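You operate a simulated robot arm through the tools that you are given. There is no shell and no other tool. Be economical: measure what you need, move in short steps, check, and stop when the job is done.

Carry out the task below with a simulated two-armed robot. There is one attempt and no reset: what you move stays moved.

JOB
Close the dust drawer. Put the silver scoop on the top of the cooling bench. Fetch the template with the smallest size on its label from the clear end of the yellow bench and set it on the lower shelf of the cooling bench. Take the lid off the steel tin and lay it down on the top of the green bench. Fetch the 100 arch from the top of the mix bench and set it on the shelf under the filling bench. Put the funnel from the top of the mix bench on the sheet on the top of the green bench. Put two of the cloths from the top of the mix bench on the shelf under the mix bench. The order is free.

Only the result counts: the job must be done as asked and must still hold three seconds after the hand-in. Knocking over, shifting, dropping, spilling or breaking anything else fails it. A push-on lid holds only when it is set on centred and level and pressed home; a screw cap is set on level and turned clockwise until tight. Flat cloth is picked up by pressing the open fingertips on it (5 to 10 N) and closing them slowly along it; thin cloth reads only 2 to 8 mm in the jaws.

ROBOT AND FRAMES
Two 7-joint arms with fingered hands on one trunk, on a base that drives. Base frame: it is fixed to the floor where the robot stands at the start and does not move with it; the origin is under the middle of the robot, x ahead of it, y to its left, z up. Readings come in m, degrees, newtons and seconds.
The left shoulder is at the start at [0.07, 0.149, 0.56], the right one opposite. With the tool pointing down near the work surface each hand reaches from about 0.26 to 0.58 m from the robot's upright axis, wherever it stands, measured 20 degrees to its own side. Places, roughly: arch [-1, 2.5, 1]; cloth (7x9x3 cm) [-0.9, 2.3, 0.9]; dust drawer [0.7, 0, 0.2]; funnel (10x9x9 cm) [-1, 2.3, 0.9]; lower shelf of the cooling bench [-3.7, -0.1, 0.3]; sheet [-4, 4.5, 0.75]; shelf under the filling bench [2.6, 1.4, 0.3]; shelf under the mix bench [-0.5, 2.4, 0.3]; silver scoop (20x6x5 cm) [0, 2.2, 0.9]; steel tin (6x6x6 cm) [-3.8, 3.3, 0.8]; template [-4, 1.75, 0.75]; top of the cooling bench [-3.7, -0.1, 0.8]. Payload 3.6 kg a hand.
Tool frame (each hand has its own): the origin (TCP) lies between the finger pads and is the grasp point; the fingertips stand 0.025 m ahead of it; z points along the fingers, y is the line along which they close. Largest opening 0.088 m; the body of the gripper starts 0.029 m behind the TCP. The gripper is a hand of 4 fingers: y runs from the thumb to the fingers, the wrist lies at [-0.013, -0.097, -0.162] in the tool frame, and closing takes about 1.5 s.
Orientation is that of the tool frame in the base frame, as a unit quaternion [x, y, z, w]. With the fingers straight down and the wrist toward the robot, the tool's x, y and z point along [0, 1, 0], [1, 0, 0] and [0, 0, -1] of the base frame.

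CONTROLS
- The arms move only by the tool apply_moves. It takes "left_increments", "right_increments" or both (then of equal length, played together; a hand with none holds still); each is a list of rows, each a list of 7 numbers: the shift along the base's x, y, z in m, then the turn, a rotation vector about the base's x, y, z in degrees, then the finger opening in m, from 0 to 0.088. In form: [[x, y, z, ax, ay, az, jaw], ...]. A call has 1 to 10 rows; each row is the pose to reach, as a shift and turn from the pose commanded when the call began. Each row takes 0.2 s and may step no farther than 0.05 m and 8.6 degrees from the row before; otherwise, or with a gripper value out of range, the whole call is refused. A pose out of reach is approached as far as the arm can. The call stops where the force on the tool passes 40 N (or 10 N more than at its start, if that is more) or the arm is blocked; 0.2 s more then pass. The fingers move at their own pace (about 0.045 m/s each) and stop on an object; they squeeze with about 33 N. The grip force told is the motor's: it shows also when the fingers shut on nothing. Time passes only in rows, and 0.2 s behind the last, so rows that repeat a pose let the fingers close. It gives the time, the measured TCP pose, the force on the tool (base axes), the opening and the grip force at its end, in the units of the frame above (readings bear some noise), with the torque about the TCP (base axes, N m) and any sound that the robot's microphone picked up.
- Cameras (640 x 400 px; columns grow to the right, rows downward): "scene" is now at [0.1294, -0, 0.7695]; the picture's right is [0.01, -1.00, 0.00], its down [-0.74, -0.01, -0.67] and it looks along [0.67, 0.01, -0.74] (base axes); focal length 263 px, centre (320, 200). "left" rides on the left gripper at [-0.064, -0.083, -0.098] in its tool frame; the picture's right is [-0.62, -0.37, 0.69], its down [0.71, -0.63, 0.30] and it looks along [0.32, 0.68, 0.65] (tool axes); focal length 265 px, centre (320, 200). "right" rides on the right gripper at [0.064, -0.083, -0.098] in its tool frame; the picture's right is [-0.62, 0.37, -0.69], its down [-0.71, -0.63, 0.30] and it looks along [-0.32, 0.68, 0.65] (tool axes); focal length 265 px, centre (320, 200).
- capture(camera): a new picture of that camera. No time passes.
- raise_lower(by): slides the trunk up (or, below 0, down) by that many m; the arms and the scene camera ride with it, the base frame stays. It gives what a move gives, with no picture.
- steer(legs): drives the robot by 1 to 6 legs, each [ahead, left, turn to the left] in m, m and degrees, along the robot's own axes; the way and the turn of a leg run together, so that a leg with both is an arc; at most 1.5 m and 180 degrees a leg. The arms and the cameras ride along, it lands a little off, and it stops where it bumps. It gives what a move gives.
- grasp_type(shape, hand): the hand has 4 fingers and takes this shape, open, in about a second: jaw (thumb against the fingers, like two jaws); tri (thumb and two fingers); tip (a fingertip pinch); poke (one finger out to press); point (the index stretched); flat (the hand flat); cup (the hand cupped); fist (a fist). The gripper value then closes the fingers along that shape, each until it touches; the sizes above hold for jaw. It gives what a move gives, with no picture.
- head_to(pan, tilt): turns the head with the scene camera to pan (to the left, within 86 degrees either way) and tilt (down, from -29 to 69), counted from straight ahead of the robot. It gives what a move gives.
- probe_pixels(camera, pixels): there is no depth. For up to 12 entries [column, row, z] of the newest picture of that camera ("zoom" is the newest enlarged one), the place [x, y] in the base frame at which the ray of that pixel passes the height z, good to about 0.002 m. No time passes.
- zoom(camera, box): a new picture of the part [left, top, right, bottom] of that camera's present view, enlarged. No time passes.
- close_job(): hands the job in; it is judged then, once.

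Go step by step. Measure first, check grasps and placings, and put right what went wrong. The budget is 138 turns and 164 pictures, counting those below and the enlarged ones. Unless the task says otherwise, let go and move clear before handing in.

The tools are called after "Emit:" by a JSON object that holds its "method" and its "body". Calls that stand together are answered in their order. apply_moves: Moves the arms, as the interface text tells. Its arguments: {"type":"object","properties":{"left_increments":{"type":"array","items":{"type":"array","items":{"type":"number"}}},"right_increments":{"type":"array","items":{"type":"array","items":{"type":"number"}}}},"required":[]} The other tools are called the same way: raise_lower (by) slides the trunk up or down; grasp_type (shape, hand) gives the hand a shape; steer (legs) drives the base; head_to (pan, tilt) turns the head that bears the scene camera; capture (camera) takes a picture; probe_pixels (camera, pixels) gives the place at which the rays of pixels pass given heights; zoom (camera, box) takes an enlarged picture of a part of a camera's view; close_job () hands the job in.

At the start:

```text
t: 0.0
left_tcp_pos: [0.458, 0.1479, 0.3624]
left_orientation: [0.707, 0.707, 0.0, 0.0]
left_contact_force: [-0.8, -0.5, 1.0]
left_ft_torque: [0.0, 0.01, -0.05]
left_grip_width: 0.0876
left_grip_force: 0.1
left_shape: jaw
right_tcp_pos: [0.4365, -0.2226, 0.3782]
right_orientation: [0.707, 0.707, 0.001, 0.0]
right_contact_force: [-0.3, 0.1, 0.7]
right_ft_torque: [-0.02, 0.03, -0.02]
right_grip_width: 0.0874
right_grip_force: 0.0
right_shape: jaw
trunk travel left (down, up): [-0.05, 0.89]
robot x, y, heading: [0.0004, 0.0009, 0.2]
head pan, tilt: [0.8, 47.6]
```

scene: 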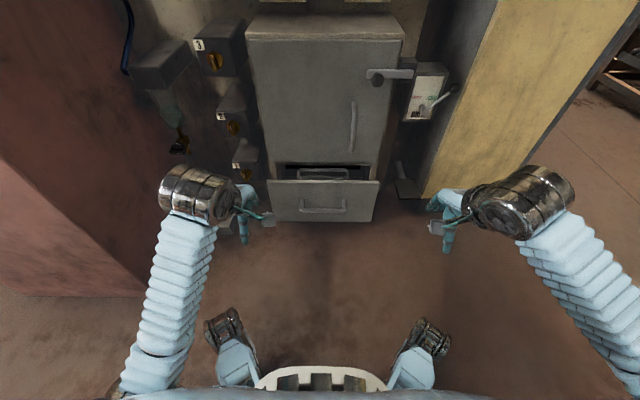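
right: 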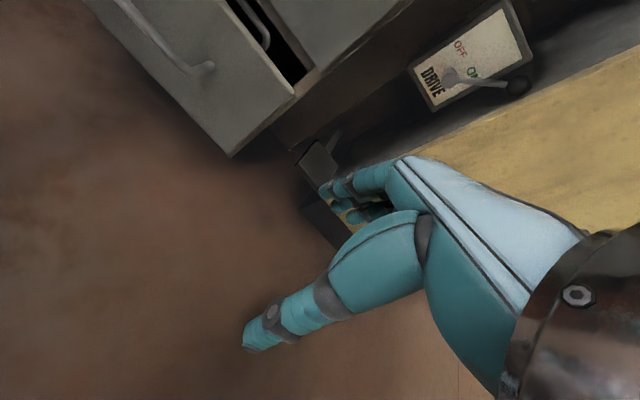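
left: 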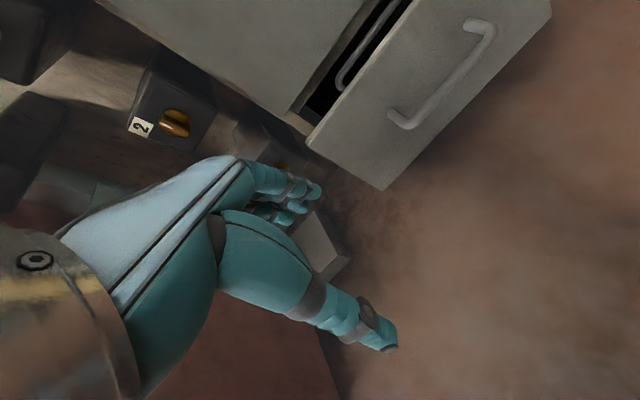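

The drawer front (cols 267-380, rows 181-222) stands out of the cabinet, with the dark gap at row 170. I'll probe its place before pushing it in.

Emit:
{"method": "probe_pixels", "body": {"camera": "scene", "pixels": [[323, 182, 0.2], [323, 182, 0.25], [323, 182, 0.3], [323, 221, 0.1], [323, 221, 0.15], [323, 221, 0.2], [268, 182, 0.25], [380, 182, 0.25], [323, 165, 0.25], [323, 165, 0.3], [323, 200, 0.25], [323, 210, 0.2]]}}

Emit:
{"method": "zoom", "body": {"camera": "scene", "box": [220, 100, 420, 240]}}

Emit:
{"method": "probe_pixels", "body": {"camera": "left", "pixels": [[384, 189, 0.1], [384, 189, 0.15], [307, 140, 0.2], [307, 140, 0.25], [307, 140, 0.3], [550, 10, 0.1], [550, 10, 0.15]]}}

Emit:
{"method": "probe_pixels", "body": {"camera": "right", "pixels": [[231, 156, 0.1], [231, 156, 0.15], [295, 95, 0.2], [295, 95, 0.25], [295, 95, 0.3]]}}

```text
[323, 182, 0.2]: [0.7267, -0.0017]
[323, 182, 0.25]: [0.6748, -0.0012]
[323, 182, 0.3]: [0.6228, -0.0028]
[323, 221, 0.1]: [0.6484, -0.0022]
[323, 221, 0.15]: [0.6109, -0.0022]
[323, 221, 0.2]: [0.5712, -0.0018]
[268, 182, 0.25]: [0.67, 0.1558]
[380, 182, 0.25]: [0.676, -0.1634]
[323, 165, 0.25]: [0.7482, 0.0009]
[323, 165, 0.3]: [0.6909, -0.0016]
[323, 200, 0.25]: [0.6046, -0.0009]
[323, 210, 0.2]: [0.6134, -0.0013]
```

```text
2.86 times, centred on (320, 170) of scene
```

zoom: 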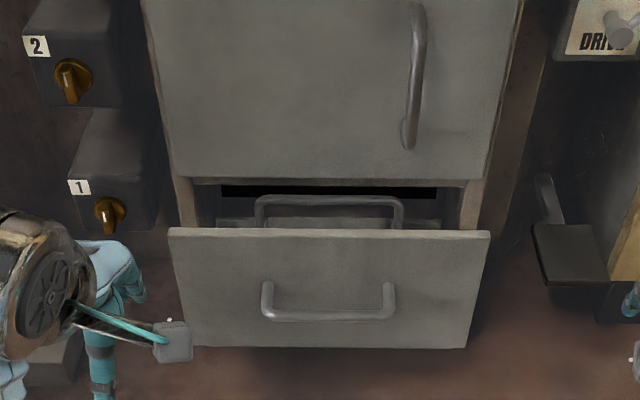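

```text
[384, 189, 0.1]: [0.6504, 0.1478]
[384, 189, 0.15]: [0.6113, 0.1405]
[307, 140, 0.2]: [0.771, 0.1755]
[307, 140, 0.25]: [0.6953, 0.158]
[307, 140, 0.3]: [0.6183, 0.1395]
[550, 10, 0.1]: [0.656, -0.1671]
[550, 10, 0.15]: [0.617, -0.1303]
```

```text
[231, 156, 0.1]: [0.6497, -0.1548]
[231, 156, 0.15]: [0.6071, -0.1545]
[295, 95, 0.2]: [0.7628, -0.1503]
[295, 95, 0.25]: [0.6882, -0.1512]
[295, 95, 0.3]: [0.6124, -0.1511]
```

The drawer face is at x≈0.65, z 0.09–0.26, y ±0.155, with the handle in the middle third. I'll shut both hands, lower them to either side of the handle, then drive up and push.

Emit:
{"method": "apply_moves", "body": {"left_increments": [[-0.02, -0.01, -0.04, 0, 0, 0, 0.04], [-0.04, -0.03, -0.08, 0, 0, 0, 0], [-0.05, -0.04, -0.12, 0, 0, 0, 0], [-0.06, -0.05, -0.16, 0, 0, 0, 0], [-0.06, -0.05, -0.17, 0, 0, 0, 0]], "right_increments": [[-0.01, 0.03, -0.03, 0, 0, 0, 0.04], [-0.02, 0.06, -0.07, 0, 0, 0, 0], [-0.03, 0.09, -0.11, 0, 0, 0, 0], [-0.035, 0.12, -0.155, 0, 0, 0, 0], [-0.035, 0.12, -0.185, 0, 0, 0, 0]]}}

Emit:
{"method": "steer", "body": {"legs": [[0.15, 0, 0]]}}

Emit:
{"method": "capture", "body": {"camera": "scene"}}

```text
refused: row 2 steps farther than a row can; nothing moved
```

```text
t: 2.6
left_tcp_pos: [0.6088, 0.1487, 0.362]
left_orientation: [0.707, 0.707, 0.0, 0.0]
left_contact_force: [-0.2, -0.6, 0.1]
left_ft_torque: [0.01, 0.02, -0.02]
left_grip_width: 0.0879
left_grip_force: 0.2
left_shape: jaw
right_tcp_pos: [0.5863, -0.2217, 0.3781]
right_orientation: [0.707, 0.707, 0.0, 0.0]
right_contact_force: [0.0, 0.6, 0.3]
right_ft_torque: [0.03, -0.03, -0.01]
right_grip_width: 0.0877
right_grip_force: 0.1
right_shape: jaw
trunk travel left (down, up): [-0.05, 0.89]
robot x, y, heading: [0.1542, 0.0006, -0.1]
head pan, tilt: [0.8, 47.6]
```

```text
159 pictures are left
```

scene: 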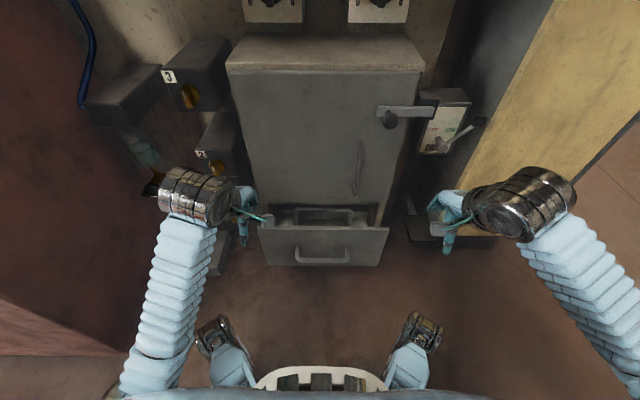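

The arm move was refused, but the drive went through freely. I'll pull the hands back and down with shorter rows, then push.

Emit:
{"method": "apply_moves", "body": {"left_increments": [[-0.03, 0, 0, 0, 0, 0, 0.04], [-0.065, 0, 0, 0, 0, 0, 0], [-0.07, -0.02, -0.03, 0, 0, 0, 0], [-0.07, -0.04, -0.07, 0, 0, 0, 0], [-0.07, -0.05, -0.11, 0, 0, 0, 0], [-0.07, -0.05, -0.15, 0, 0, 0, 0], [-0.07, -0.05, -0.17, 0, 0, 0, 0]], "right_increments": [[-0.02, 0.01, 0, 0, 0, 0, 0.04], [-0.04, 0.04, 0, 0, 0, 0, 0], [-0.046, 0.07, -0.03, 0, 0, 0, 0], [-0.046, 0.09, -0.07, 0, 0, 0, 0], [-0.046, 0.11, -0.11, 0, 0, 0, 0], [-0.046, 0.12, -0.15, 0, 0, 0, 0], [-0.046, 0.12, -0.188, 0, 0, 0, 0]]}}

Emit:
{"method": "capture", "body": {"camera": "scene"}}

```text
t: 4.0
left_tcp_pos: [0.5955, 0.0966, 0.2718]
left_orientation: [0.703, 0.705, 0.063, 0.059]
left_contact_force: [-0.6, 0.6, 0.2]
left_ft_torque: [0.01, 0.03, 0.03]
left_grip_width: 0.0
left_grip_force: 33.1
left_shape: jaw
left hand out of reach, approached as far as the arm can: row 2, 3
right_tcp_pos: [0.5417, -0.1043, 0.2263]
right_orientation: [0.707, 0.707, 0.002, -0.004]
right_contact_force: [0.3, 0.4, 0.1]
right_ft_torque: [0.03, 0.04, -0.01]
right_grip_width: 0.0
right_grip_force: 32.6
right_shape: jaw
right hand out of reach, approached as far as the arm can: row 2, 3
trunk travel left (down, up): [-0.05, 0.89]
robot x, y, heading: [0.1535, 0.0012, -0.0]
head pan, tilt: [0.8, 47.6]
stopped in row 7 (left hand): the arm was blocked; the commanded pose is now the measured one
```

```text
158 pictures are left
```

scene: 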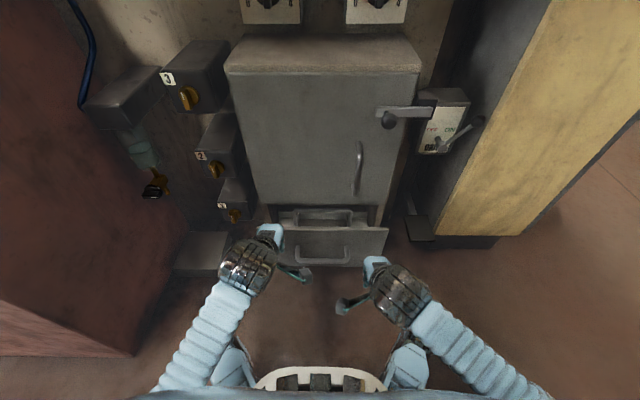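

The left hand lagged: it is tilted about 10° and still above the drawer top (z 0.27), while the right is at z 0.226. I'll lower both a bit more.

Emit:
{"method": "apply_moves", "body": {"left_increments": [[-0.01, 0, -0.02, 0, 0, 0, 0], [-0.02, 0, -0.04, 0, 0, 0, 0], [-0.03, 0, -0.06, 0, 0, 0, 0], [-0.03, 0, -0.07, 0, 0, 0, 0], [-0.03, 0, -0.07, 0, 0, 0, 0]], "right_increments": [[0, 0, -0.01, 0, 0, 0, 0], [0, 0, -0.02, 0, 0, 0, 0], [0, 0, -0.03, 0, 0, 0, 0], [0, 0, -0.03, 0, 0, 0, 0], [0, 0, -0.03, 0, 0, 0, 0]]}}

Emit:
{"method": "capture", "body": {"camera": "scene"}}

```text
t: 4.8
left_tcp_pos: [0.6253, 0.0981, 0.285]
left_orientation: [0.693, 0.7, 0.122, 0.123]
left_contact_force: [-1.9, 0.4, 0.1]
left_ft_torque: [0.0, -0.03, -0.01]
left_grip_width: 0.0
left_grip_force: 33.0
left_shape: jaw
right_tcp_pos: [0.5405, -0.1046, 0.197]
right_orientation: [0.707, 0.707, 0.001, -0.003]
right_contact_force: [-0.7, -0.1, 0.4]
right_ft_torque: [0.0, 0.0, -0.02]
right_grip_width: 0.0
right_grip_force: 33.0
right_shape: jaw
trunk travel left (down, up): [-0.05, 0.89]
robot x, y, heading: [0.1537, -0.0017, 0.1]
head pan, tilt: [0.8, 47.6]
stopped in row 3 (left hand): the arm was blocked; the commanded pose is now the measured one
```

```text
157 pictures are left
```

scene: 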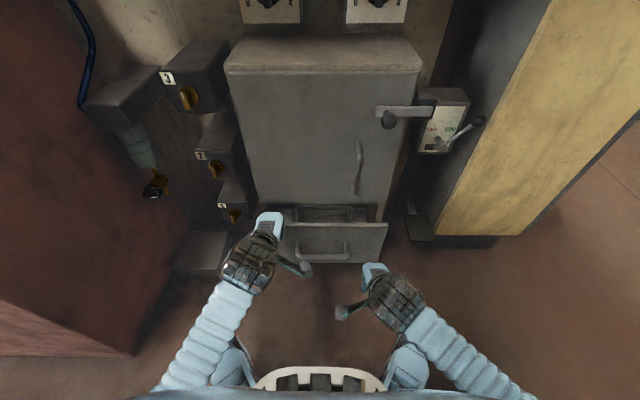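

The left hand is blocked by the drawer top edge, so I'll lift it away and push with the right hand alone.

Emit:
{"method": "apply_moves", "body": {"left_increments": [[0, 0.01, 0.04, 0, 0, 0, 0], [0, 0.03, 0.08, 0, 0, 0, 0], [0, 0.05, 0.12, 0, 0, 0, 0], [-0.02, 0.05, 0.15, 0, 0, 0, 0]]}}

Emit:
{"method": "apply_moves", "body": {"right_increments": [[0.03, 0, 0, 0, 0, 0, 0], [0.06, 0, 0, 0, 0, 0, 0], [0.09, 0, 0, 0, 0, 0, 0], [0.12, 0, 0, 0, 0, 0, 0], [0.14, 0, 0, 0, 0, 0, 0], [0.16, 0, 0, 0, 0, 0, 0], [0.18, 0, 0, 0, 0, 0, 0], [0.2, 0, 0, 0, 0, 0, 0]]}}

Emit:
{"method": "capture", "body": {"camera": "scene"}}

```text
t: 5.8
left_tcp_pos: [0.6079, 0.1476, 0.4323]
left_orientation: [0.693, 0.7, 0.118, 0.124]
left_contact_force: [0.3, 0.4, 0.8]
left_ft_torque: [0.0, 0.0, -0.01]
left_grip_width: 0.0
left_grip_force: 33.0
left_shape: jaw
left hand out of reach, approached as far as the arm can: row 4
right_tcp_pos: [0.5399, -0.1034, 0.198]
right_orientation: [0.707, 0.707, -0.001, -0.001]
right_contact_force: [-0.7, -0.3, -0.1]
right_ft_torque: [-0.04, 0.03, 0.0]
right_grip_width: 0.0001
right_grip_force: 33.1
right_shape: jaw
trunk travel left (down, up): [-0.05, 0.89]
robot x, y, heading: [0.1519, -0.0013, 0.2]
head pan, tilt: [0.8, 47.6]
```

```text
t: 7.0
left_tcp_pos: [0.6081, 0.1468, 0.4316]
left_orientation: [0.693, 0.7, 0.118, 0.124]
left_contact_force: [0.2, -0.4, 0.1]
left_ft_torque: [0.0, -0.03, -0.03]
left_grip_width: 0.0
left_grip_force: 32.8
left_shape: jaw
right_tcp_pos: [0.6742, -0.1016, 0.1962]
right_orientation: [0.706, 0.708, -0.006, -0.004]
right_contact_force: [-8.3, 0.3, 2.2]
right_ft_torque: [-0.03, -0.49, -0.05]
right_grip_width: 0.0
right_grip_force: 33.1
right_shape: jaw
trunk travel left (down, up): [-0.05, 0.89]
robot x, y, heading: [0.1516, 0.0019, 0.2]
head pan, tilt: [0.8, 47.6]
stopped in row 6 (right hand): the force on the tool passed its limit at 66 N (the readings are from after the stop); the commanded pose is now the measured one
```

```text
156 pictures are left
```

scene: 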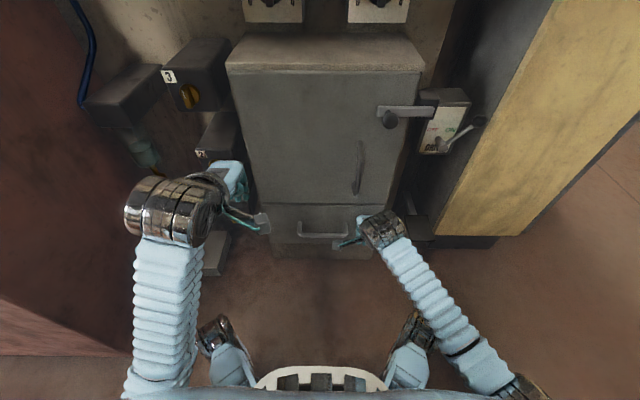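

The push ended hard at 66 N and the drawer now looks flush. I'll pull the right hand back and check.

Emit:
{"method": "apply_moves", "body": {"left_increments": [[0, 0, 0.0, 0, -4, 0, 0.03], [0, 0, 0.0, 0, 4, 0, 0.03], [0, 0, 0.0, 0, 12, 0, 0.03], [-0.01, 0, 0.0, 0, 18, 0, 0.03]], "right_increments": [[-0.04, 0, 0, 0, 0, 0, 0], [-0.08, 0, 0, 0, 0, 0, 0], [-0.1, -0.03, 0.03, 0, 0, 0, 0], [-0.11, -0.06, 0.06, 0, 0, 0, 0.0]]}}

Emit:
{"method": "zoom", "body": {"camera": "scene", "box": [220, 130, 430, 270]}}

```text
t: 8.2
left_tcp_pos: [0.6071, 0.1854, 0.4341]
left_orientation: [0.683, 0.725, 0.081, -0.017]
left_contact_force: [0.3, -0.3, -0.4]
left_ft_torque: [-0.02, 0.01, 0.03]
left_grip_width: 0.0141
left_grip_force: 0.0
left_shape: jaw
left hand out of reach, approached as far as the arm can: row 1, 4
right_tcp_pos: [0.5625, -0.1616, 0.2549]
right_orientation: [0.706, 0.708, -0.004, -0.004]
right_contact_force: [-0.3, 0.5, -0.1]
right_ft_torque: [0.03, 0.0, -0.01]
right_grip_width: 0.0
right_grip_force: 32.8
right_shape: jaw
trunk travel left (down, up): [-0.05, 0.89]
robot x, y, heading: [0.1529, -0.0037, 0.0]
head pan, tilt: [0.8, 47.6]
stopped in row 4 (left hand): the arm was blocked; the commanded pose is now the measured one
```

```text
2.86 times, centred on (325, 200) of scene
```

zoom: 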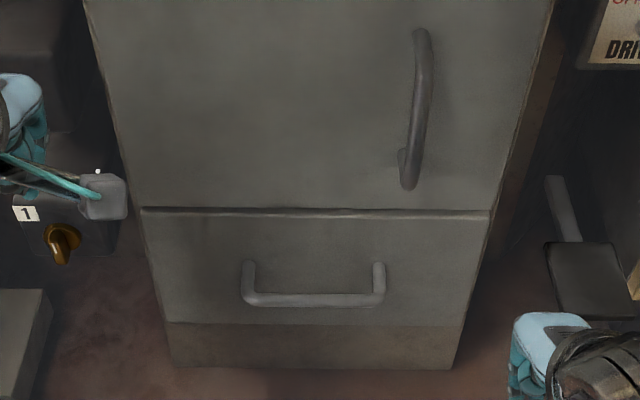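

The drawer is shut flush (zoom row 212). Now I'll back off and look around.

Emit:
{"method": "steer", "body": {"legs": [[-0.5, 0, 0]]}}

Emit:
{"method": "head_to", "body": {"pan": 80, "tilt": 20}}

Emit:
{"method": "capture", "body": {"camera": "scene"}}

```text
t: 15.1
left_tcp_pos: [0.1099, 0.1891, 0.4308]
left_orientation: [0.686, 0.725, 0.07, -0.011]
left_contact_force: [0.1, -0.1, 0.1]
left_ft_torque: [0.0, 0.03, 0.0]
left_grip_width: 0.0164
left_grip_force: 0.0
left_shape: jaw
right_tcp_pos: [0.0806, -0.1593, 0.2817]
right_orientation: [0.708, 0.706, 0.008, 0.022]
right_contact_force: [0.0, 0.7, -0.3]
right_ft_torque: [0.04, 0.0, -0.03]
right_grip_width: 0.0004
right_grip_force: 33.3
right_shape: jaw
trunk travel left (down, up): [-0.05, 0.89]
robot x, y, heading: [-0.3474, 0.0012, -0.4]
head pan, tilt: [0.8, 47.6]
```

```text
t: 16.6
left_tcp_pos: [0.1083, 0.1875, 0.4345]
left_orientation: [0.685, 0.725, 0.072, -0.009]
left_contact_force: [0.5, 0.4, -0.2]
left_ft_torque: [0.01, -0.02, 0.01]
left_grip_width: 0.0169
left_grip_force: 0.2
left_shape: jaw
right_tcp_pos: [0.0808, -0.1601, 0.2832]
right_orientation: [0.708, 0.706, 0.012, 0.025]
right_contact_force: [-0.2, -0.3, 0.1]
right_ft_torque: [-0.02, 0.04, 0.0]
right_grip_width: 0.0
right_grip_force: 33.6
right_shape: jaw
trunk travel left (down, up): [-0.05, 0.89]
robot x, y, heading: [-0.3488, 0.0013, -0.2]
head pan, tilt: [80.0, 20.0]
```

```text
154 pictures are left
```

scene: 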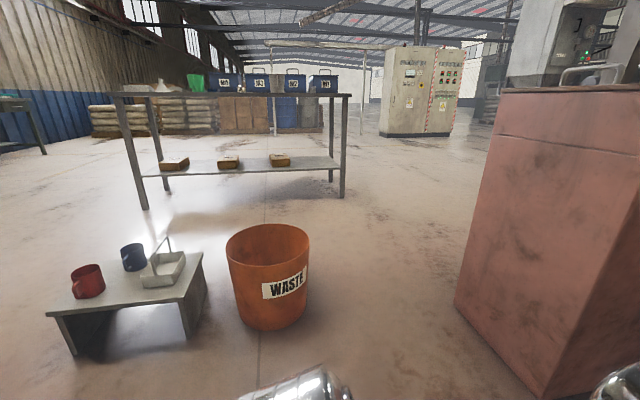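

I see the mix bench (legs 145,205 to 340,195), a low stool and an orange waste bin. I'll probe the obstacles and bench legs to plan the drive, raise the trunk, and scan the other side.

Emit:
{"method": "probe_pixels", "body": {"camera": "scene", "pixels": [[145, 209, 0], [342, 196, 0], [72, 355, 0], [190, 335, 0], [205, 290, 0], [110, 300, 0], [245, 318, 0], [302, 310, 0], [115, 96, 0.9], [350, 96, 0.9], [455, 305, 0], [560, 399, 0]]}}

Emit:
{"method": "raise_lower", "body": {"by": 0.5}}

Emit:
{"method": "capture", "body": {"camera": "scene"}}

Emit:
{"method": "head_to", "body": {"pan": -80, "tilt": 20}}

Emit:
{"method": "capture", "body": {"camera": "scene"}}

```text
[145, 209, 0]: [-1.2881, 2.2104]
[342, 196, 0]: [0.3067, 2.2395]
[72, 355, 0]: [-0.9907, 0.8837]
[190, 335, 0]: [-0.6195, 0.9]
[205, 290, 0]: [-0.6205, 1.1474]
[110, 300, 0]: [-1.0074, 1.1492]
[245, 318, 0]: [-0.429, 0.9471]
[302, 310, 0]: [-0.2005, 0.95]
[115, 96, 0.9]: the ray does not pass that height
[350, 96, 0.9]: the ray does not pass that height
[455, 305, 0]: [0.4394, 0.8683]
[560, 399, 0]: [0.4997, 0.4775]
```

```text
refused: 0.5 is not a number from -0.4 to 0.4
```

```text
153 pictures are left
```

scene: 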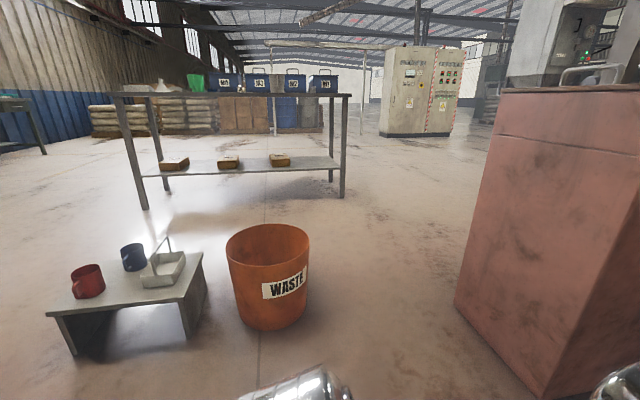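

```text
t: 19.1
left_tcp_pos: [0.1073, 0.1876, 0.4339]
left_orientation: [0.686, 0.724, 0.072, -0.009]
left_contact_force: [0.6, 0.6, 0.1]
left_ft_torque: [0.02, 0.03, 0.0]
left_grip_width: 0.0298
left_grip_force: 0.0
left_shape: jaw
right_tcp_pos: [0.0796, -0.1607, 0.2843]
right_orientation: [0.708, 0.706, 0.011, 0.026]
right_contact_force: [-0.2, 0.5, 0.9]
right_ft_torque: [0.04, -0.03, 0.02]
right_grip_width: 0.0001
right_grip_force: 33.0
right_shape: jaw
trunk travel left (down, up): [-0.05, 0.89]
robot x, y, heading: [-0.3443, 0.001, -0.4]
head pan, tilt: [-80.0, 20.0]
```

```text
152 pictures are left
```

scene: 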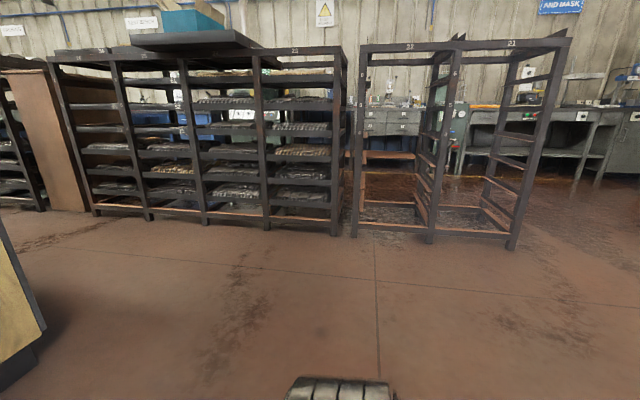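

The floor gives: bench front legs at y≈2.21, x −1.29…0.31; bin x −0.43…−0.2, y≈0.95+; stool x −1…−0.62. I'll raise the trunk and drive round the stool's far side to the mix bench.

Emit:
{"method": "raise_lower", "body": {"by": 0.4}}

Emit:
{"method": "raise_lower", "body": {"by": 0.2}}

Emit:
{"method": "steer", "body": {"legs": [[0, 0, 90], [0, 1.2, 0], [1.4, 0, 0]]}}

Emit:
{"method": "head_to", "body": {"pan": -20, "tilt": 30}}

Emit:
{"method": "capture", "body": {"camera": "scene"}}

```text
t: 22.9
left_tcp_pos: [0.109, 0.1811, 0.8347]
left_orientation: [0.686, 0.723, 0.08, -0.016]
left_contact_force: [-0.2, 0.3, 0.5]
left_ft_torque: [0.01, -0.02, -0.01]
left_grip_width: 0.0297
left_grip_force: 0.0
left_shape: jaw
right_tcp_pos: [0.0795, -0.1643, 0.6753]
right_orientation: [0.709, 0.705, 0.017, 0.016]
right_contact_force: [0.1, -0.1, 0.2]
right_ft_torque: [0.03, 0.0, -0.02]
right_grip_width: 0.0
right_grip_force: 33.6
right_shape: jaw
trunk travel left (down, up): [-0.45, 0.49]
robot x, y, heading: [-0.3475, 0.0009, -0.1]
head pan, tilt: [-80.0, 20.0]
```

```text
t: 25.1
left_tcp_pos: [0.1084, 0.1814, 1.0338]
left_orientation: [0.686, 0.723, 0.08, -0.016]
left_contact_force: [0.0, 0.5, 0.1]
left_ft_torque: [-0.02, 0.02, 0.02]
left_grip_width: 0.0299
left_grip_force: 0.0
left_shape: jaw
right_tcp_pos: [0.0795, -0.1641, 0.8753]
right_orientation: [0.708, 0.705, 0.017, 0.016]
right_contact_force: [0.4, 0.3, 0.5]
right_ft_torque: [0.0, 0.01, -0.03]
right_grip_width: 0.0
right_grip_force: 33.2
right_shape: jaw
trunk travel left (down, up): [-0.65, 0.29]
robot x, y, heading: [-0.3468, 0.0026, -0.4]
head pan, tilt: [-80.0, 20.0]
```

```text
t: 68.9
left_tcp_pos: [-1.8157, 1.8475, 1.0347]
left_orientation: [-0.041, 0.996, 0.044, -0.067]
left_contact_force: [-0.4, -0.5, 0.2]
left_ft_torque: [-0.02, 0.0, 0.01]
left_grip_width: 0.0299
left_grip_force: 0.1
left_shape: jaw
right_tcp_pos: [-1.4684, 1.8284, 0.8754]
right_orientation: [-0.012, 1.0, 0.024, -0.001]
right_contact_force: [0.1, -0.6, 0.0]
right_ft_torque: [-0.01, -0.02, 0.01]
right_grip_width: 0.0002
right_grip_force: 32.8
right_shape: jaw
trunk travel left (down, up): [-0.65, 0.29]
robot x, y, heading: [-1.6208, 1.4003, 91.6]
head pan, tilt: [-80.0, 20.0]
```

```text
t: 70.2
left_tcp_pos: [-1.8161, 1.847, 1.0342]
left_orientation: [-0.041, 0.996, 0.045, -0.068]
left_contact_force: [-0.3, 0.0, -0.1]
left_ft_torque: [0.03, -0.01, -0.04]
left_grip_width: 0.03
left_grip_force: 0.1
left_shape: jaw
right_tcp_pos: [-1.4693, 1.8284, 0.8755]
right_orientation: [-0.012, 1.0, 0.024, -0.001]
right_contact_force: [-0.3, 0.3, -0.5]
right_ft_torque: [0.04, 0.02, -0.03]
right_grip_width: 0.0
right_grip_force: 33.1
right_shape: jaw
trunk travel left (down, up): [-0.65, 0.29]
robot x, y, heading: [-1.6189, 1.3985, 91.5]
head pan, tilt: [-20.0, 30.0]
```

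```text
151 pictures are left
```

scene: 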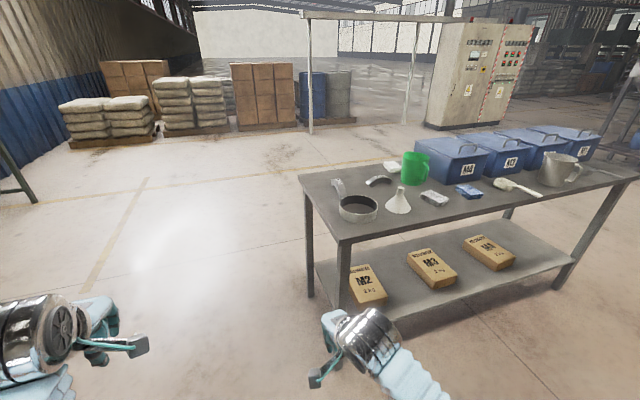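

The mix bench top is in view: pan, arch (378,180), funnel (397,200), cloth-like pieces (433,197) and (467,190), a scoop (515,188). I'll zoom for detail.

Emit:
{"method": "zoom", "body": {"camera": "scene", "box": [320, 140, 480, 240]}}

Emit:
{"method": "zoom", "body": {"camera": "scene", "box": [460, 130, 640, 240]}}

Emit:
{"method": "probe_pixels", "body": {"camera": "scene", "pixels": [[301, 178, 0.88], [350, 240, 0.88], [640, 178, 0.88], [378, 184, 0.88], [398, 212, 0.88], [433, 203, 0.88], [467, 194, 0.88], [515, 190, 0.88], [358, 220, 0.88], [345, 310, 0.0], [574, 293, 0.0], [310, 297, 0]]}}

```text
4.00 times, centred on (400, 190) of scene
```

zoom: 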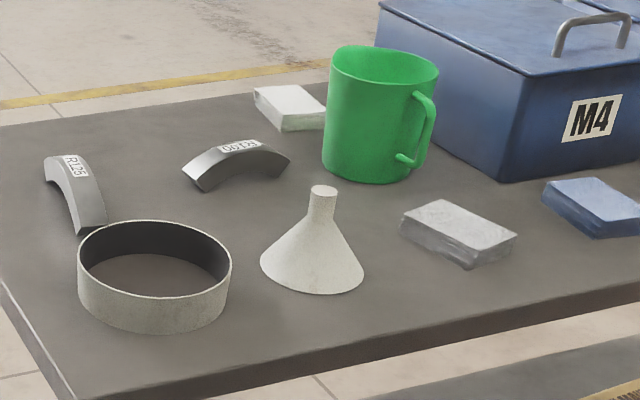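

```text
3.56 times, centred on (550, 185) of scene
```

zoom: 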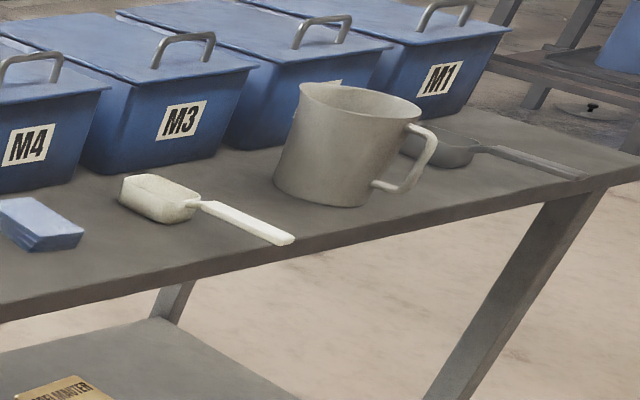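

```text
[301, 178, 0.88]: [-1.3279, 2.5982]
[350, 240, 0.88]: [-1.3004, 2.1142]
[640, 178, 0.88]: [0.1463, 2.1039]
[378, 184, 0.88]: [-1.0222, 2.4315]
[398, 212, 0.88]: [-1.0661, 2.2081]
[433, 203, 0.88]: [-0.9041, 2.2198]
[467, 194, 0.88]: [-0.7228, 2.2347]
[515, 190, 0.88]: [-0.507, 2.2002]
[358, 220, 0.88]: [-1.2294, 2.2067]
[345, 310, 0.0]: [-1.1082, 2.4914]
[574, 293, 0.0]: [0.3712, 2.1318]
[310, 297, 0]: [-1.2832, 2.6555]
```

The bench top spans x −1.31…0.33, y 2.13…2.6, z≈0.88, and the silver scoop lies behind the steel jug. I'll straighten the hands, raise the right, and shift right to x≈−0.95.

Emit:
{"method": "apply_moves", "body": {"left_increments": [[0, 0, 0.02, -2, -3, -2, 0.06], [0, 0, 0.04, -4, -6, -3.5, 0.088], [0, 0, 0.06, -5.2, -7.8, -4.7, 0.088], [0, 0, 0.06, -5.2, -7.8, -4.7, 0.088]], "right_increments": [[0, 0, 0.05, 0, 0, 0, 0.04], [0, 0, 0.1, 0, 0, 0, 0.088], [0, 0, 0.15, 0, 0, 0, 0.088], [0, 0, 0.2, 0, 0, 0, 0.088]]}}

Emit:
{"method": "steer", "body": {"legs": [[0, -0.67, -1.5], [0.3, 0, 0]]}}

Emit:
{"method": "head_to", "body": {"pan": 0, "tilt": 45}}

Emit:
{"method": "capture", "body": {"camera": "scene"}}

```text
t: 70.7
left_tcp_pos: [-1.8858, 1.8469, 1.049]
left_orientation: [-0.068, 0.984, 0.009, -0.165]
left_contact_force: [-0.1, 0.0, 0.0]
left_ft_torque: [-0.02, 0.0, -0.01]
left_grip_width: 0.0733
left_grip_force: 0.1
left_shape: jaw
left hand out of reach, approached as far as the arm can: row 2
right_tcp_pos: [-1.4689, 1.828, 0.9432]
right_orientation: [-0.012, 1.0, 0.023, 0.0]
right_contact_force: [0.1, 0.2, -0.4]
right_ft_torque: [-0.01, -0.08, 0.02]
right_grip_width: 0.0094
right_grip_force: 0.0
right_shape: jaw
trunk travel left (down, up): [-0.65, 0.29]
robot x, y, heading: [-1.6217, 1.4004, 91.4]
head pan, tilt: [-20.0, 30.0]
stopped in row 2 (left hand): the arm was blocked; the commanded pose is now the measured one
```

```text
t: 76.5
left_tcp_pos: [-1.4465, 1.9043, 1.0592]
left_orientation: [-0.021, 0.971, 0.042, -0.236]
left_contact_force: [-0.2, 1.3, -0.9]
left_ft_torque: [-0.01, 0.0, 0.0]
left_grip_width: 0.0878
left_grip_force: 0.1
left_shape: jaw
right_tcp_pos: [-1.0003, 1.8057, 0.9322]
right_orientation: [0.067, 0.998, 0.01, 0.006]
right_contact_force: [-0.6, 1.4, 0.2]
right_ft_torque: [-0.05, -0.02, 0.02]
right_grip_width: 0.0877
right_grip_force: 0.0
right_shape: jaw
trunk travel left (down, up): [-0.65, 0.29]
robot x, y, heading: [-1.2834, 1.4047, 72.6]
head pan, tilt: [-20.0, 30.0]
stopped in leg 1: the robot was blocked; the commanded pose is now the measured one
```

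```text
t: 77.4
left_tcp_pos: [-1.4433, 1.8713, 1.0719]
left_orientation: [-0.02, 0.973, 0.053, -0.223]
left_contact_force: [-0.4, -0.8, 0.7]
left_ft_torque: [0.02, -0.01, 0.0]
left_grip_width: 0.0878
left_grip_force: 0.0
left_shape: jaw
right_tcp_pos: [-1.0035, 1.7784, 0.9458]
right_orientation: [0.066, 0.997, 0.026, 0.005]
right_contact_force: [0.0, 0.0, -0.4]
right_ft_torque: [0.07, 0.01, 0.01]
right_grip_width: 0.088
right_grip_force: 0.0
right_shape: jaw
trunk travel left (down, up): [-0.65, 0.29]
robot x, y, heading: [-1.2816, 1.3973, 72.6]
head pan, tilt: [0.0, 45.0]
```

```text
148 pictures are left
```

scene: 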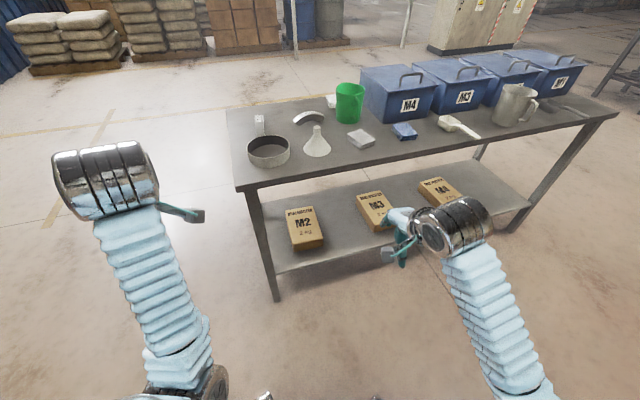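

The drive was blocked and the robot swung to heading 72.6°, perhaps against the stool. I'll look to the right and rear.

Emit:
{"method": "head_to", "body": {"pan": -86, "tilt": 50}}

Emit:
{"method": "capture", "body": {"camera": "scene"}}

Emit:
{"method": "probe_pixels", "body": {"camera": "scene", "pixels": [[320, 200, 0], [320, 300, 0], [400, 250, 0]]}}

```text
t: 79.0
left_tcp_pos: [-1.4427, 1.88, 1.0671]
left_orientation: [-0.019, 0.973, 0.049, -0.223]
left_contact_force: [0.2, 0.3, 0.3]
left_ft_torque: [0.03, -0.01, -0.05]
left_grip_width: 0.0881
left_grip_force: 0.0
left_shape: jaw
right_tcp_pos: [-1.0031, 1.7864, 0.943]
right_orientation: [0.067, 0.997, 0.023, 0.006]
right_contact_force: [0.3, 0.7, -0.2]
right_ft_torque: [-0.01, -0.01, 0.01]
right_grip_width: 0.0881
right_grip_force: 0.0
right_shape: jaw
trunk travel left (down, up): [-0.65, 0.29]
robot x, y, heading: [-1.2836, 1.3979, 72.7]
head pan, tilt: [-85.9, 50.0]
```

```text
147 pictures are left
```

scene: 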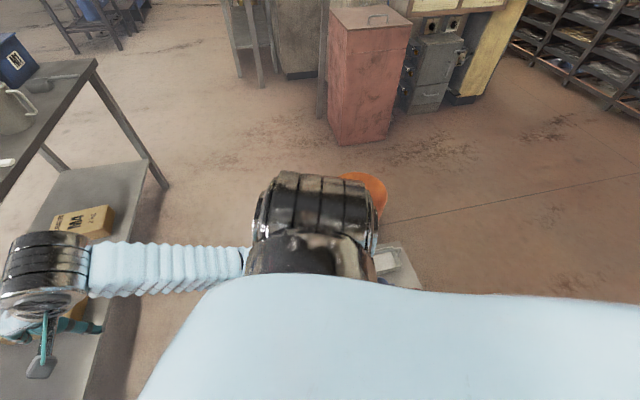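

```text
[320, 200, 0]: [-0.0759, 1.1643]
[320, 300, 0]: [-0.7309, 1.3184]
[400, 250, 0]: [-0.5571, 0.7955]
```

The stool edge peeks out at (400,265), right behind the arm. I'll back off to the left, square up, and check whether the stool shifted.

Emit:
{"method": "steer", "body": {"legs": [[-0.05, 0.3, 0], [0, 0, 17]]}}

Emit:
{"method": "capture", "body": {"camera": "scene"}}

Emit:
{"method": "probe_pixels", "body": {"camera": "scene", "pixels": [[320, 200, 0], [320, 300, 0], [400, 250, 0]]}}

```text
t: 85.5
left_tcp_pos: [-1.8779, 1.8586, 1.0664]
left_orientation: [-0.161, 0.96, 0.014, -0.23]
left_contact_force: [0.2, 0.3, 0.8]
left_ft_torque: [0.01, 0.01, -0.02]
left_grip_width: 0.0878
left_grip_force: 0.1
left_shape: jaw
right_tcp_pos: [-1.4276, 1.8957, 0.9419]
right_orientation: [-0.08, 0.997, 0.02, 0.001]
right_contact_force: [-0.4, -0.9, -0.3]
right_ft_torque: [0.01, 0.0, -0.01]
right_grip_width: 0.0879
right_grip_force: 0.0
right_shape: jaw
trunk travel left (down, up): [-0.65, 0.29]
robot x, y, heading: [-1.5807, 1.4399, 89.5]
head pan, tilt: [-85.9, 50.0]
```

```text
146 pictures are left
```

scene: 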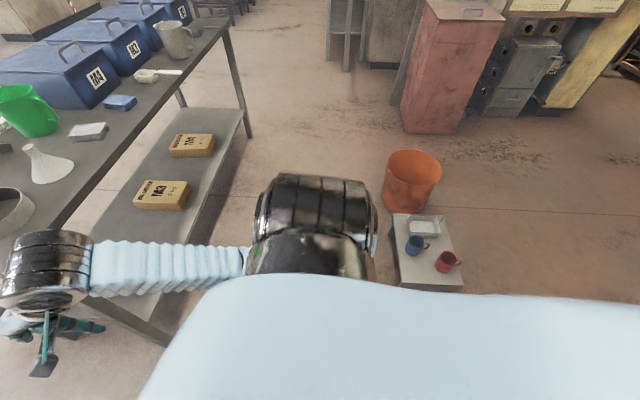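

```text
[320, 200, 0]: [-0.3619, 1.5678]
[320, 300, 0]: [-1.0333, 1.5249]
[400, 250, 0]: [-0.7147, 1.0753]
```

Now I'll probe the stool top and bin against the earlier foot positions (stool x −1.0…−0.62, y 0.88…1.15; bin front near −0.3, 0.95).

Emit:
{"method": "probe_pixels", "body": {"camera": "scene", "pixels": [[393, 213, 0.25], [440, 215, 0.25], [464, 285, 0.25], [400, 287, 0.25], [393, 213, 0.3], [440, 215, 0.3], [464, 285, 0.3], [400, 287, 0.3], [407, 215, 0.0], [384, 200, 0.0], [432, 205, 0]]}}

Emit:
{"method": "zoom", "body": {"camera": "scene", "box": [360, 130, 500, 310]}}

```text
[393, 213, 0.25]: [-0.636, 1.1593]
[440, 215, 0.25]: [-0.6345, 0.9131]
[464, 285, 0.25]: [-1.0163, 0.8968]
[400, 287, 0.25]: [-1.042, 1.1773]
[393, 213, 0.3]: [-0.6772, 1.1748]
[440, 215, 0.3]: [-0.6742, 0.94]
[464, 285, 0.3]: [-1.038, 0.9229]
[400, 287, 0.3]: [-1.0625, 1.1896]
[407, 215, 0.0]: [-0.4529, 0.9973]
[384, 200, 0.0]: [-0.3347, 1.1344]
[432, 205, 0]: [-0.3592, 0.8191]
```

```text
2.22 times, centred on (430, 220) of scene
```

zoom: 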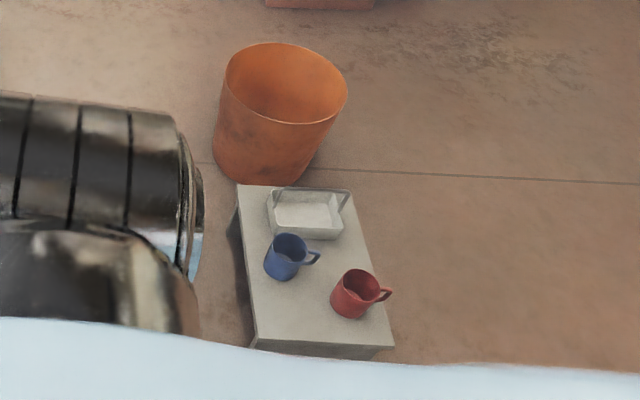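

The stool top at z 0.25 matches its earlier feet within about 1 cm, so it did not move. I must keep the robot at y≥1.6 there. I'll raise the trunk fully and drive to y≈1.72, then right along the bench with the hands high.

Emit:
{"method": "raise_lower", "body": {"by": 0.28}}

Emit:
{"method": "steer", "body": {"legs": [[0.26, 0, 0.5], [0, -0.6, 0]]}}

Emit:
{"method": "head_to", "body": {"pan": 0, "tilt": 55}}

Emit:
{"method": "capture", "body": {"camera": "scene"}}

```text
t: 88.3
left_tcp_pos: [-1.8763, 1.8589, 1.346]
left_orientation: [-0.16, 0.96, 0.015, -0.228]
left_contact_force: [-0.2, -0.8, 1.0]
left_ft_torque: [-0.02, -0.01, 0.0]
left_grip_width: 0.088
left_grip_force: 0.1
left_shape: jaw
right_tcp_pos: [-1.4273, 1.8959, 1.2205]
right_orientation: [-0.079, 0.997, 0.02, 0.002]
right_contact_force: [0.4, 0.9, 0.1]
right_ft_torque: [-0.03, -0.03, -0.04]
right_grip_width: 0.088
right_grip_force: 0.1
right_shape: jaw
trunk travel left (down, up): [-0.93, 0.01]
robot x, y, heading: [-1.5834, 1.4375, 89.7]
head pan, tilt: [-85.9, 50.0]
```

```text
t: 99.9
left_tcp_pos: [-1.2842, 2.1145, 1.3461]
left_orientation: [-0.169, 0.958, 0.014, -0.229]
left_contact_force: [-0.1, 0.1, 0.4]
left_ft_torque: [0.02, 0.0, 0.01]
left_grip_width: 0.0883
left_grip_force: 0.0
left_shape: jaw
right_tcp_pos: [-0.8361, 2.1605, 1.2211]
right_orientation: [-0.087, 0.996, 0.021, 0.003]
right_contact_force: [-1.3, -0.1, -0.3]
right_ft_torque: [0.02, 0.0, -0.01]
right_grip_width: 0.0879
right_grip_force: 0.1
right_shape: jaw
trunk travel left (down, up): [-0.93, 0.01]
robot x, y, heading: [-0.9804, 1.7042, 90.4]
head pan, tilt: [-85.9, 50.0]
```

```text
t: 101.5
left_tcp_pos: [-1.2828, 2.1155, 1.3472]
left_orientation: [-0.17, 0.958, 0.016, -0.229]
left_contact_force: [-0.8, -0.7, 0.2]
left_ft_torque: [-0.02, 0.01, 0.02]
left_grip_width: 0.0878
left_grip_force: 0.1
left_shape: jaw
right_tcp_pos: [-0.8326, 2.1604, 1.2201]
right_orientation: [-0.088, 0.996, 0.021, 0.002]
right_contact_force: [-1.0, 0.0, 0.4]
right_ft_torque: [-0.03, 0.01, 0.0]
right_grip_width: 0.0877
right_grip_force: 0.1
right_shape: jaw
trunk travel left (down, up): [-0.93, 0.01]
robot x, y, heading: [-0.9807, 1.6998, 90.6]
head pan, tilt: [0.0, 55.0]
```

```text
144 pictures are left
```

scene: 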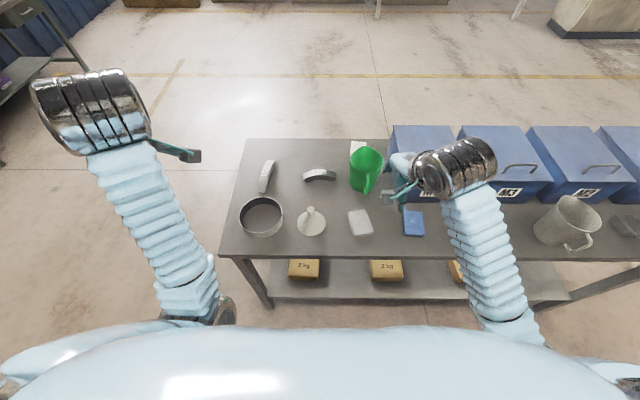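

A good overhead view. I'll square both hands up and probe/zoom the items near the robot.

Emit:
{"method": "apply_moves", "body": {"left_increments": [[0, 0, -0.02, -0.4, -6, -4.5, 0.088], [0, 0, -0.04, -0.9, -12.5, -9.3, 0.088], [0, 0, -0.06, -1.3, -19, -14, 0.088], [0, 0, -0.08, -1.9, -26, -19.2, 0.088], [0, 0, -0.1, -1.9, -26.7, -19.8, 0.088]], "right_increments": [[0, 0, -0.0, -1, 0, -5, 0.088], [0, 0, 0, -2.4, 0, -10, 0.088], [0, 0, 0, -2.4, 0, -10, 0.088], [0, 0, 0, -2.4, 0, -10, 0.088], [0, 0, 0, -2.4, 0, -10, 0.088]]}}

Emit:
{"method": "zoom", "body": {"camera": "scene", "box": [220, 130, 400, 250]}}

Emit:
{"method": "zoom", "body": {"camera": "scene", "box": [330, 130, 450, 250]}}

Emit:
{"method": "probe_pixels", "body": {"camera": "scene", "pixels": [[244, 140, 0.88], [220, 256, 0.88], [640, 260, 0.88], [360, 208, 0.91], [360, 236, 0.88], [347, 215, 0.9], [374, 232, 0.9], [413, 235, 0.88], [311, 235, 0.88], [311, 210, 0.97], [305, 176, 0.9], [336, 176, 0.9]]}}

```text
refused: row 4 steps farther than a row can; nothing moved
```

```text
3.33 times, centred on (310, 190) of scene
```

zoom: 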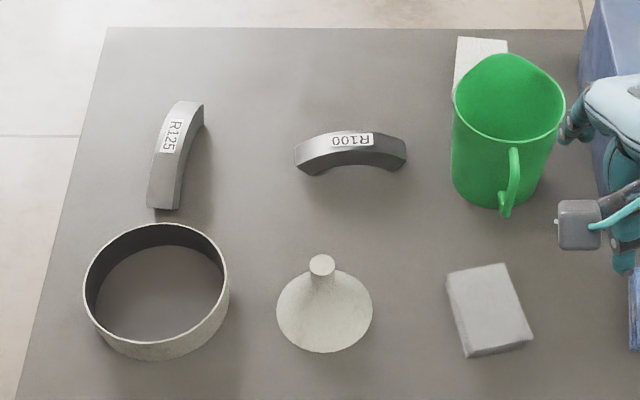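

```text
3.33 times, centred on (390, 190) of scene
```

zoom: 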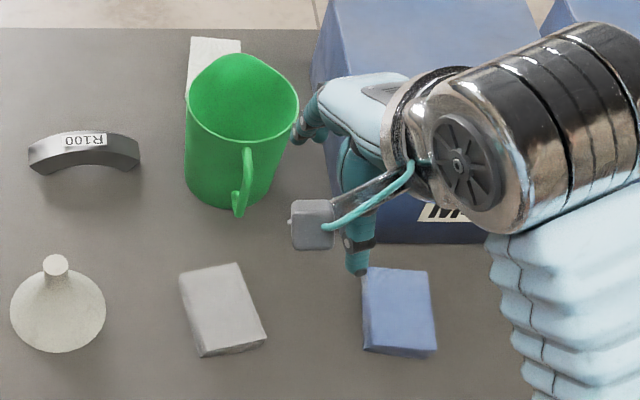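

```text
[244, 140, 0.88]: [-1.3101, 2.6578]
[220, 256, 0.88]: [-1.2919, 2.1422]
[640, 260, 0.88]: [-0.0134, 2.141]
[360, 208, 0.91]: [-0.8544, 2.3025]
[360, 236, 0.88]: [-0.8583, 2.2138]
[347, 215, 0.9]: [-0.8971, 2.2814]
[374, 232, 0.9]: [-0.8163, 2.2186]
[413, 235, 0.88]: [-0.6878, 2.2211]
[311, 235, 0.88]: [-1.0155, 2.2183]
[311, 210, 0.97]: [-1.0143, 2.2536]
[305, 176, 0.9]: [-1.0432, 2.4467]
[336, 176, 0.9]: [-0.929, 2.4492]
```

The move was refused (step too large). I see R100 at (−0.985, 2.45), the grey cloth about (−0.855, 2.26) with its short side turned ~14°, and the blue cloth near (−0.69, 2.26). I'll straighten the left hand in smaller steps and turn the right so it closes along x.

Emit:
{"method": "apply_moves", "body": {"left_increments": [[0, 0, -0.02, -0.4, -5.3, -4, 0.088], [0, 0, -0.04, -0.8, -10.6, -7.9, 0.088], [0, 0, -0.06, -1.2, -16, -11.9, 0.088], [0, 0, -0.08, -1.6, -21.4, -15.8, 0.088], [0, 0, -0.1, -1.9, -26.7, -19.8, 0.088]], "right_increments": [[0, 0, 0.0, -2.4, 0, 8, 0.088], [0, 0, 0, -2.4, 0, 16, 0.088], [0, 0, 0, -2.4, 0, 24, 0.088], [0, 0, 0, -2.4, 0, 32, 0.088], [0, 0, 0, -2.4, 0, 40, 0.088]]}}

Emit:
{"method": "apply_moves", "body": {"left_increments": [[0, 0, 0, 0, 0, -8, 0.088], [0, 0, 0, 0, 0, -16, 0.088], [0, 0, 0, 0, 0, -24, 0.088], [0, 0, 0, 0, 0, -32, 0.088], [0, 0, 0, 0, 0, -40, 0.088], [0, 0, 0, 0, 0, -48, 0.088], [0, 0, 0, 0, 0, -56, 0.088], [0, 0, 0, 0, 0, -64, 0.088], [0, 0, 0, 0, 0, -72, 0.088], [0, 0, 0, 0, 0, -76, 0.088]], "right_increments": [[0, 0, 0, 0, 0, 8, 0.088], [0, 0, 0, 0, 0, 16, 0.088], [0, 0, 0, 0, 0, 24, 0.088], [0, 0, 0, 0, 0, 32, 0.088], [0, 0, 0, 0, 0, 36, 0.088], [0, 0, 0, 0, 0, 36, 0.088], [0, 0, 0, 0, 0, 36, 0.088], [0, 0, 0, 0, 0, 36, 0.088], [0, 0, 0, 0, 0, 36, 0.088], [0, 0, 0, 0, 0, 36, 0.088]]}}

Emit:
{"method": "steer", "body": {"legs": [[0, -0.21, 0]]}}

Emit:
{"method": "capture", "body": {"camera": "scene"}}

```text
t: 102.4
left_tcp_pos: [-1.3185, 2.1112, 1.2913]
left_orientation: [-0.07, 0.986, 0.004, -0.149]
left_contact_force: [0.3, -0.3, -0.5]
left_ft_torque: [-0.03, 0.03, -0.01]
left_grip_width: 0.0879
left_grip_force: 0.2
left_shape: jaw
right_tcp_pos: [-0.8351, 2.1607, 1.2208]
right_orientation: [-0.321, 0.947, 0.001, -0.005]
right_contact_force: [0.1, 0.3, 0.1]
right_ft_torque: [0.04, 0.03, 0.0]
right_grip_width: 0.088
right_grip_force: 0.1
right_shape: jaw
trunk travel left (down, up): [-0.93, 0.01]
robot x, y, heading: [-0.9816, 1.7033, 90.6]
head pan, tilt: [0.0, 55.0]
stopped in row 4 (left hand): the arm was blocked; the commanded pose is now the measured one
```

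```text
t: 104.6
left_tcp_pos: [-1.3181, 2.1113, 1.2926]
left_orientation: [0.554, 0.819, 0.095, -0.114]
left_contact_force: [0.0, 0.2, -0.3]
left_ft_torque: [0.0, 0.01, -0.02]
left_grip_width: 0.0879
left_grip_force: 0.1
left_shape: jaw
right_tcp_pos: [-0.8339, 2.1607, 1.2207]
right_orientation: [-0.598, 0.801, -0.001, -0.006]
right_contact_force: [0.2, -0.1, 0.1]
right_ft_torque: [0.03, 0.03, 0.0]
right_grip_width: 0.0883
right_grip_force: 0.1
right_shape: jaw
trunk travel left (down, up): [-0.93, 0.01]
robot x, y, heading: [-0.9824, 1.7005, 90.5]
head pan, tilt: [0.0, 55.0]
```

```text
t: 107.9
left_tcp_pos: [-1.1105, 2.1136, 1.2935]
left_orientation: [0.552, 0.82, 0.093, -0.115]
left_contact_force: [0.1, -0.2, 0.6]
left_ft_torque: [-0.04, 0.0, -0.01]
left_grip_width: 0.0879
left_grip_force: 0.1
left_shape: jaw
right_tcp_pos: [-0.6278, 2.1638, 1.2203]
right_orientation: [-0.598, 0.801, -0.001, -0.006]
right_contact_force: [0.3, -0.3, -0.7]
right_ft_torque: [-0.01, 0.03, 0.01]
right_grip_width: 0.0879
right_grip_force: 0.0
right_shape: jaw
trunk travel left (down, up): [-0.93, 0.01]
robot x, y, heading: [-0.7731, 1.7053, 90.7]
head pan, tilt: [0.0, 55.0]
```

```text
141 pictures are left
```

scene: 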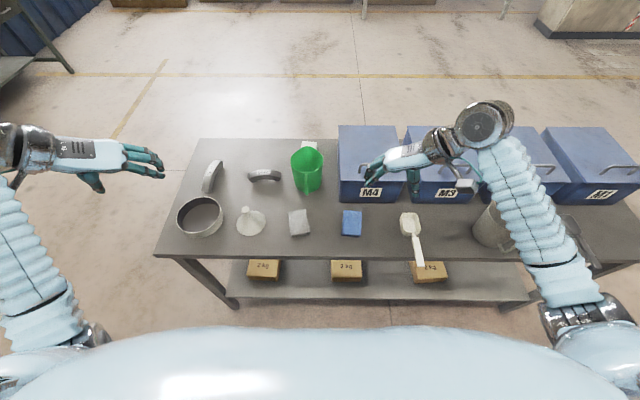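

Both hands are near vertical. I'll zoom on the two cloths for exact centres and turn.

Emit:
{"method": "zoom", "body": {"camera": "scene", "box": [275, 195, 375, 250]}}

Emit:
{"method": "capture", "body": {"camera": "right"}}

```text
6.40 times, centred on (325, 222) of scene
```

zoom: 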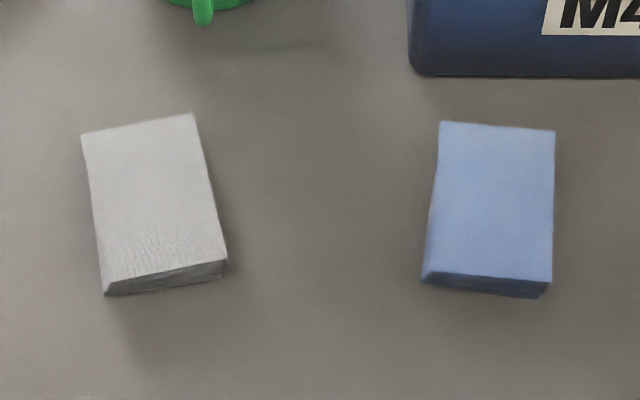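

```text
139 pictures are left
```

right: 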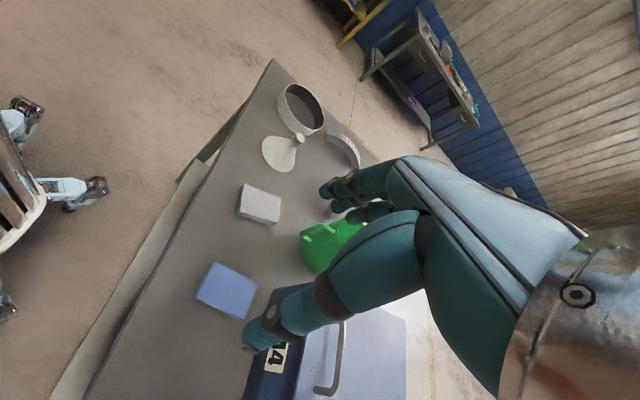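

I'll probe both cloths' top corners in both pictures to fix height and centre.

Emit:
{"method": "probe_pixels", "body": {"camera": "zoom", "pixels": [[82, 134, 0.91], [192, 113, 0.91], [226, 260, 0.91], [103, 281, 0.91], [441, 122, 0.91], [555, 131, 0.91], [551, 282, 0.91], [425, 272, 0.91], [441, 122, 0.89], [551, 282, 0.89]]}}

Emit:
{"method": "probe_pixels", "body": {"camera": "right", "pixels": [[212, 263, 0.91], [257, 284, 0.91], [244, 319, 0.91], [196, 298, 0.91], [212, 263, 0.89], [257, 284, 0.89], [244, 319, 0.89], [196, 298, 0.89], [243, 184, 0.91], [282, 196, 0.91], [276, 219, 0.91], [238, 208, 0.91]]}}

```text
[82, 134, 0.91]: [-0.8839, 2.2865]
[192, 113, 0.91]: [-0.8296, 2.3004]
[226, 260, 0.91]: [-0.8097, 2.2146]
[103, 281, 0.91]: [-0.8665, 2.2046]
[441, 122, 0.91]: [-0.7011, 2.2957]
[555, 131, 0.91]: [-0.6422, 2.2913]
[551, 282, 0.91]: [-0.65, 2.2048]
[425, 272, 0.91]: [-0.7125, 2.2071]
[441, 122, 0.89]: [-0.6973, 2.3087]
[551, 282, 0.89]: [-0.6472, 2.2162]
```

```text
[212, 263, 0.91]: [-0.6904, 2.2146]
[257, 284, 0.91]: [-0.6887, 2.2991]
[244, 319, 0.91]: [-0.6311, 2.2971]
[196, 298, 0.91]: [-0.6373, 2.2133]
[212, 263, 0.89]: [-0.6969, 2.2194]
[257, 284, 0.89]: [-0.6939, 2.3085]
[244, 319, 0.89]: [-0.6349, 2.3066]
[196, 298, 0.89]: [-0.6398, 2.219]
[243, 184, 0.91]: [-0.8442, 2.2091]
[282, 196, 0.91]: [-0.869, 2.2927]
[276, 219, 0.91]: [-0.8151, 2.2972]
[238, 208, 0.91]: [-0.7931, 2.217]
```

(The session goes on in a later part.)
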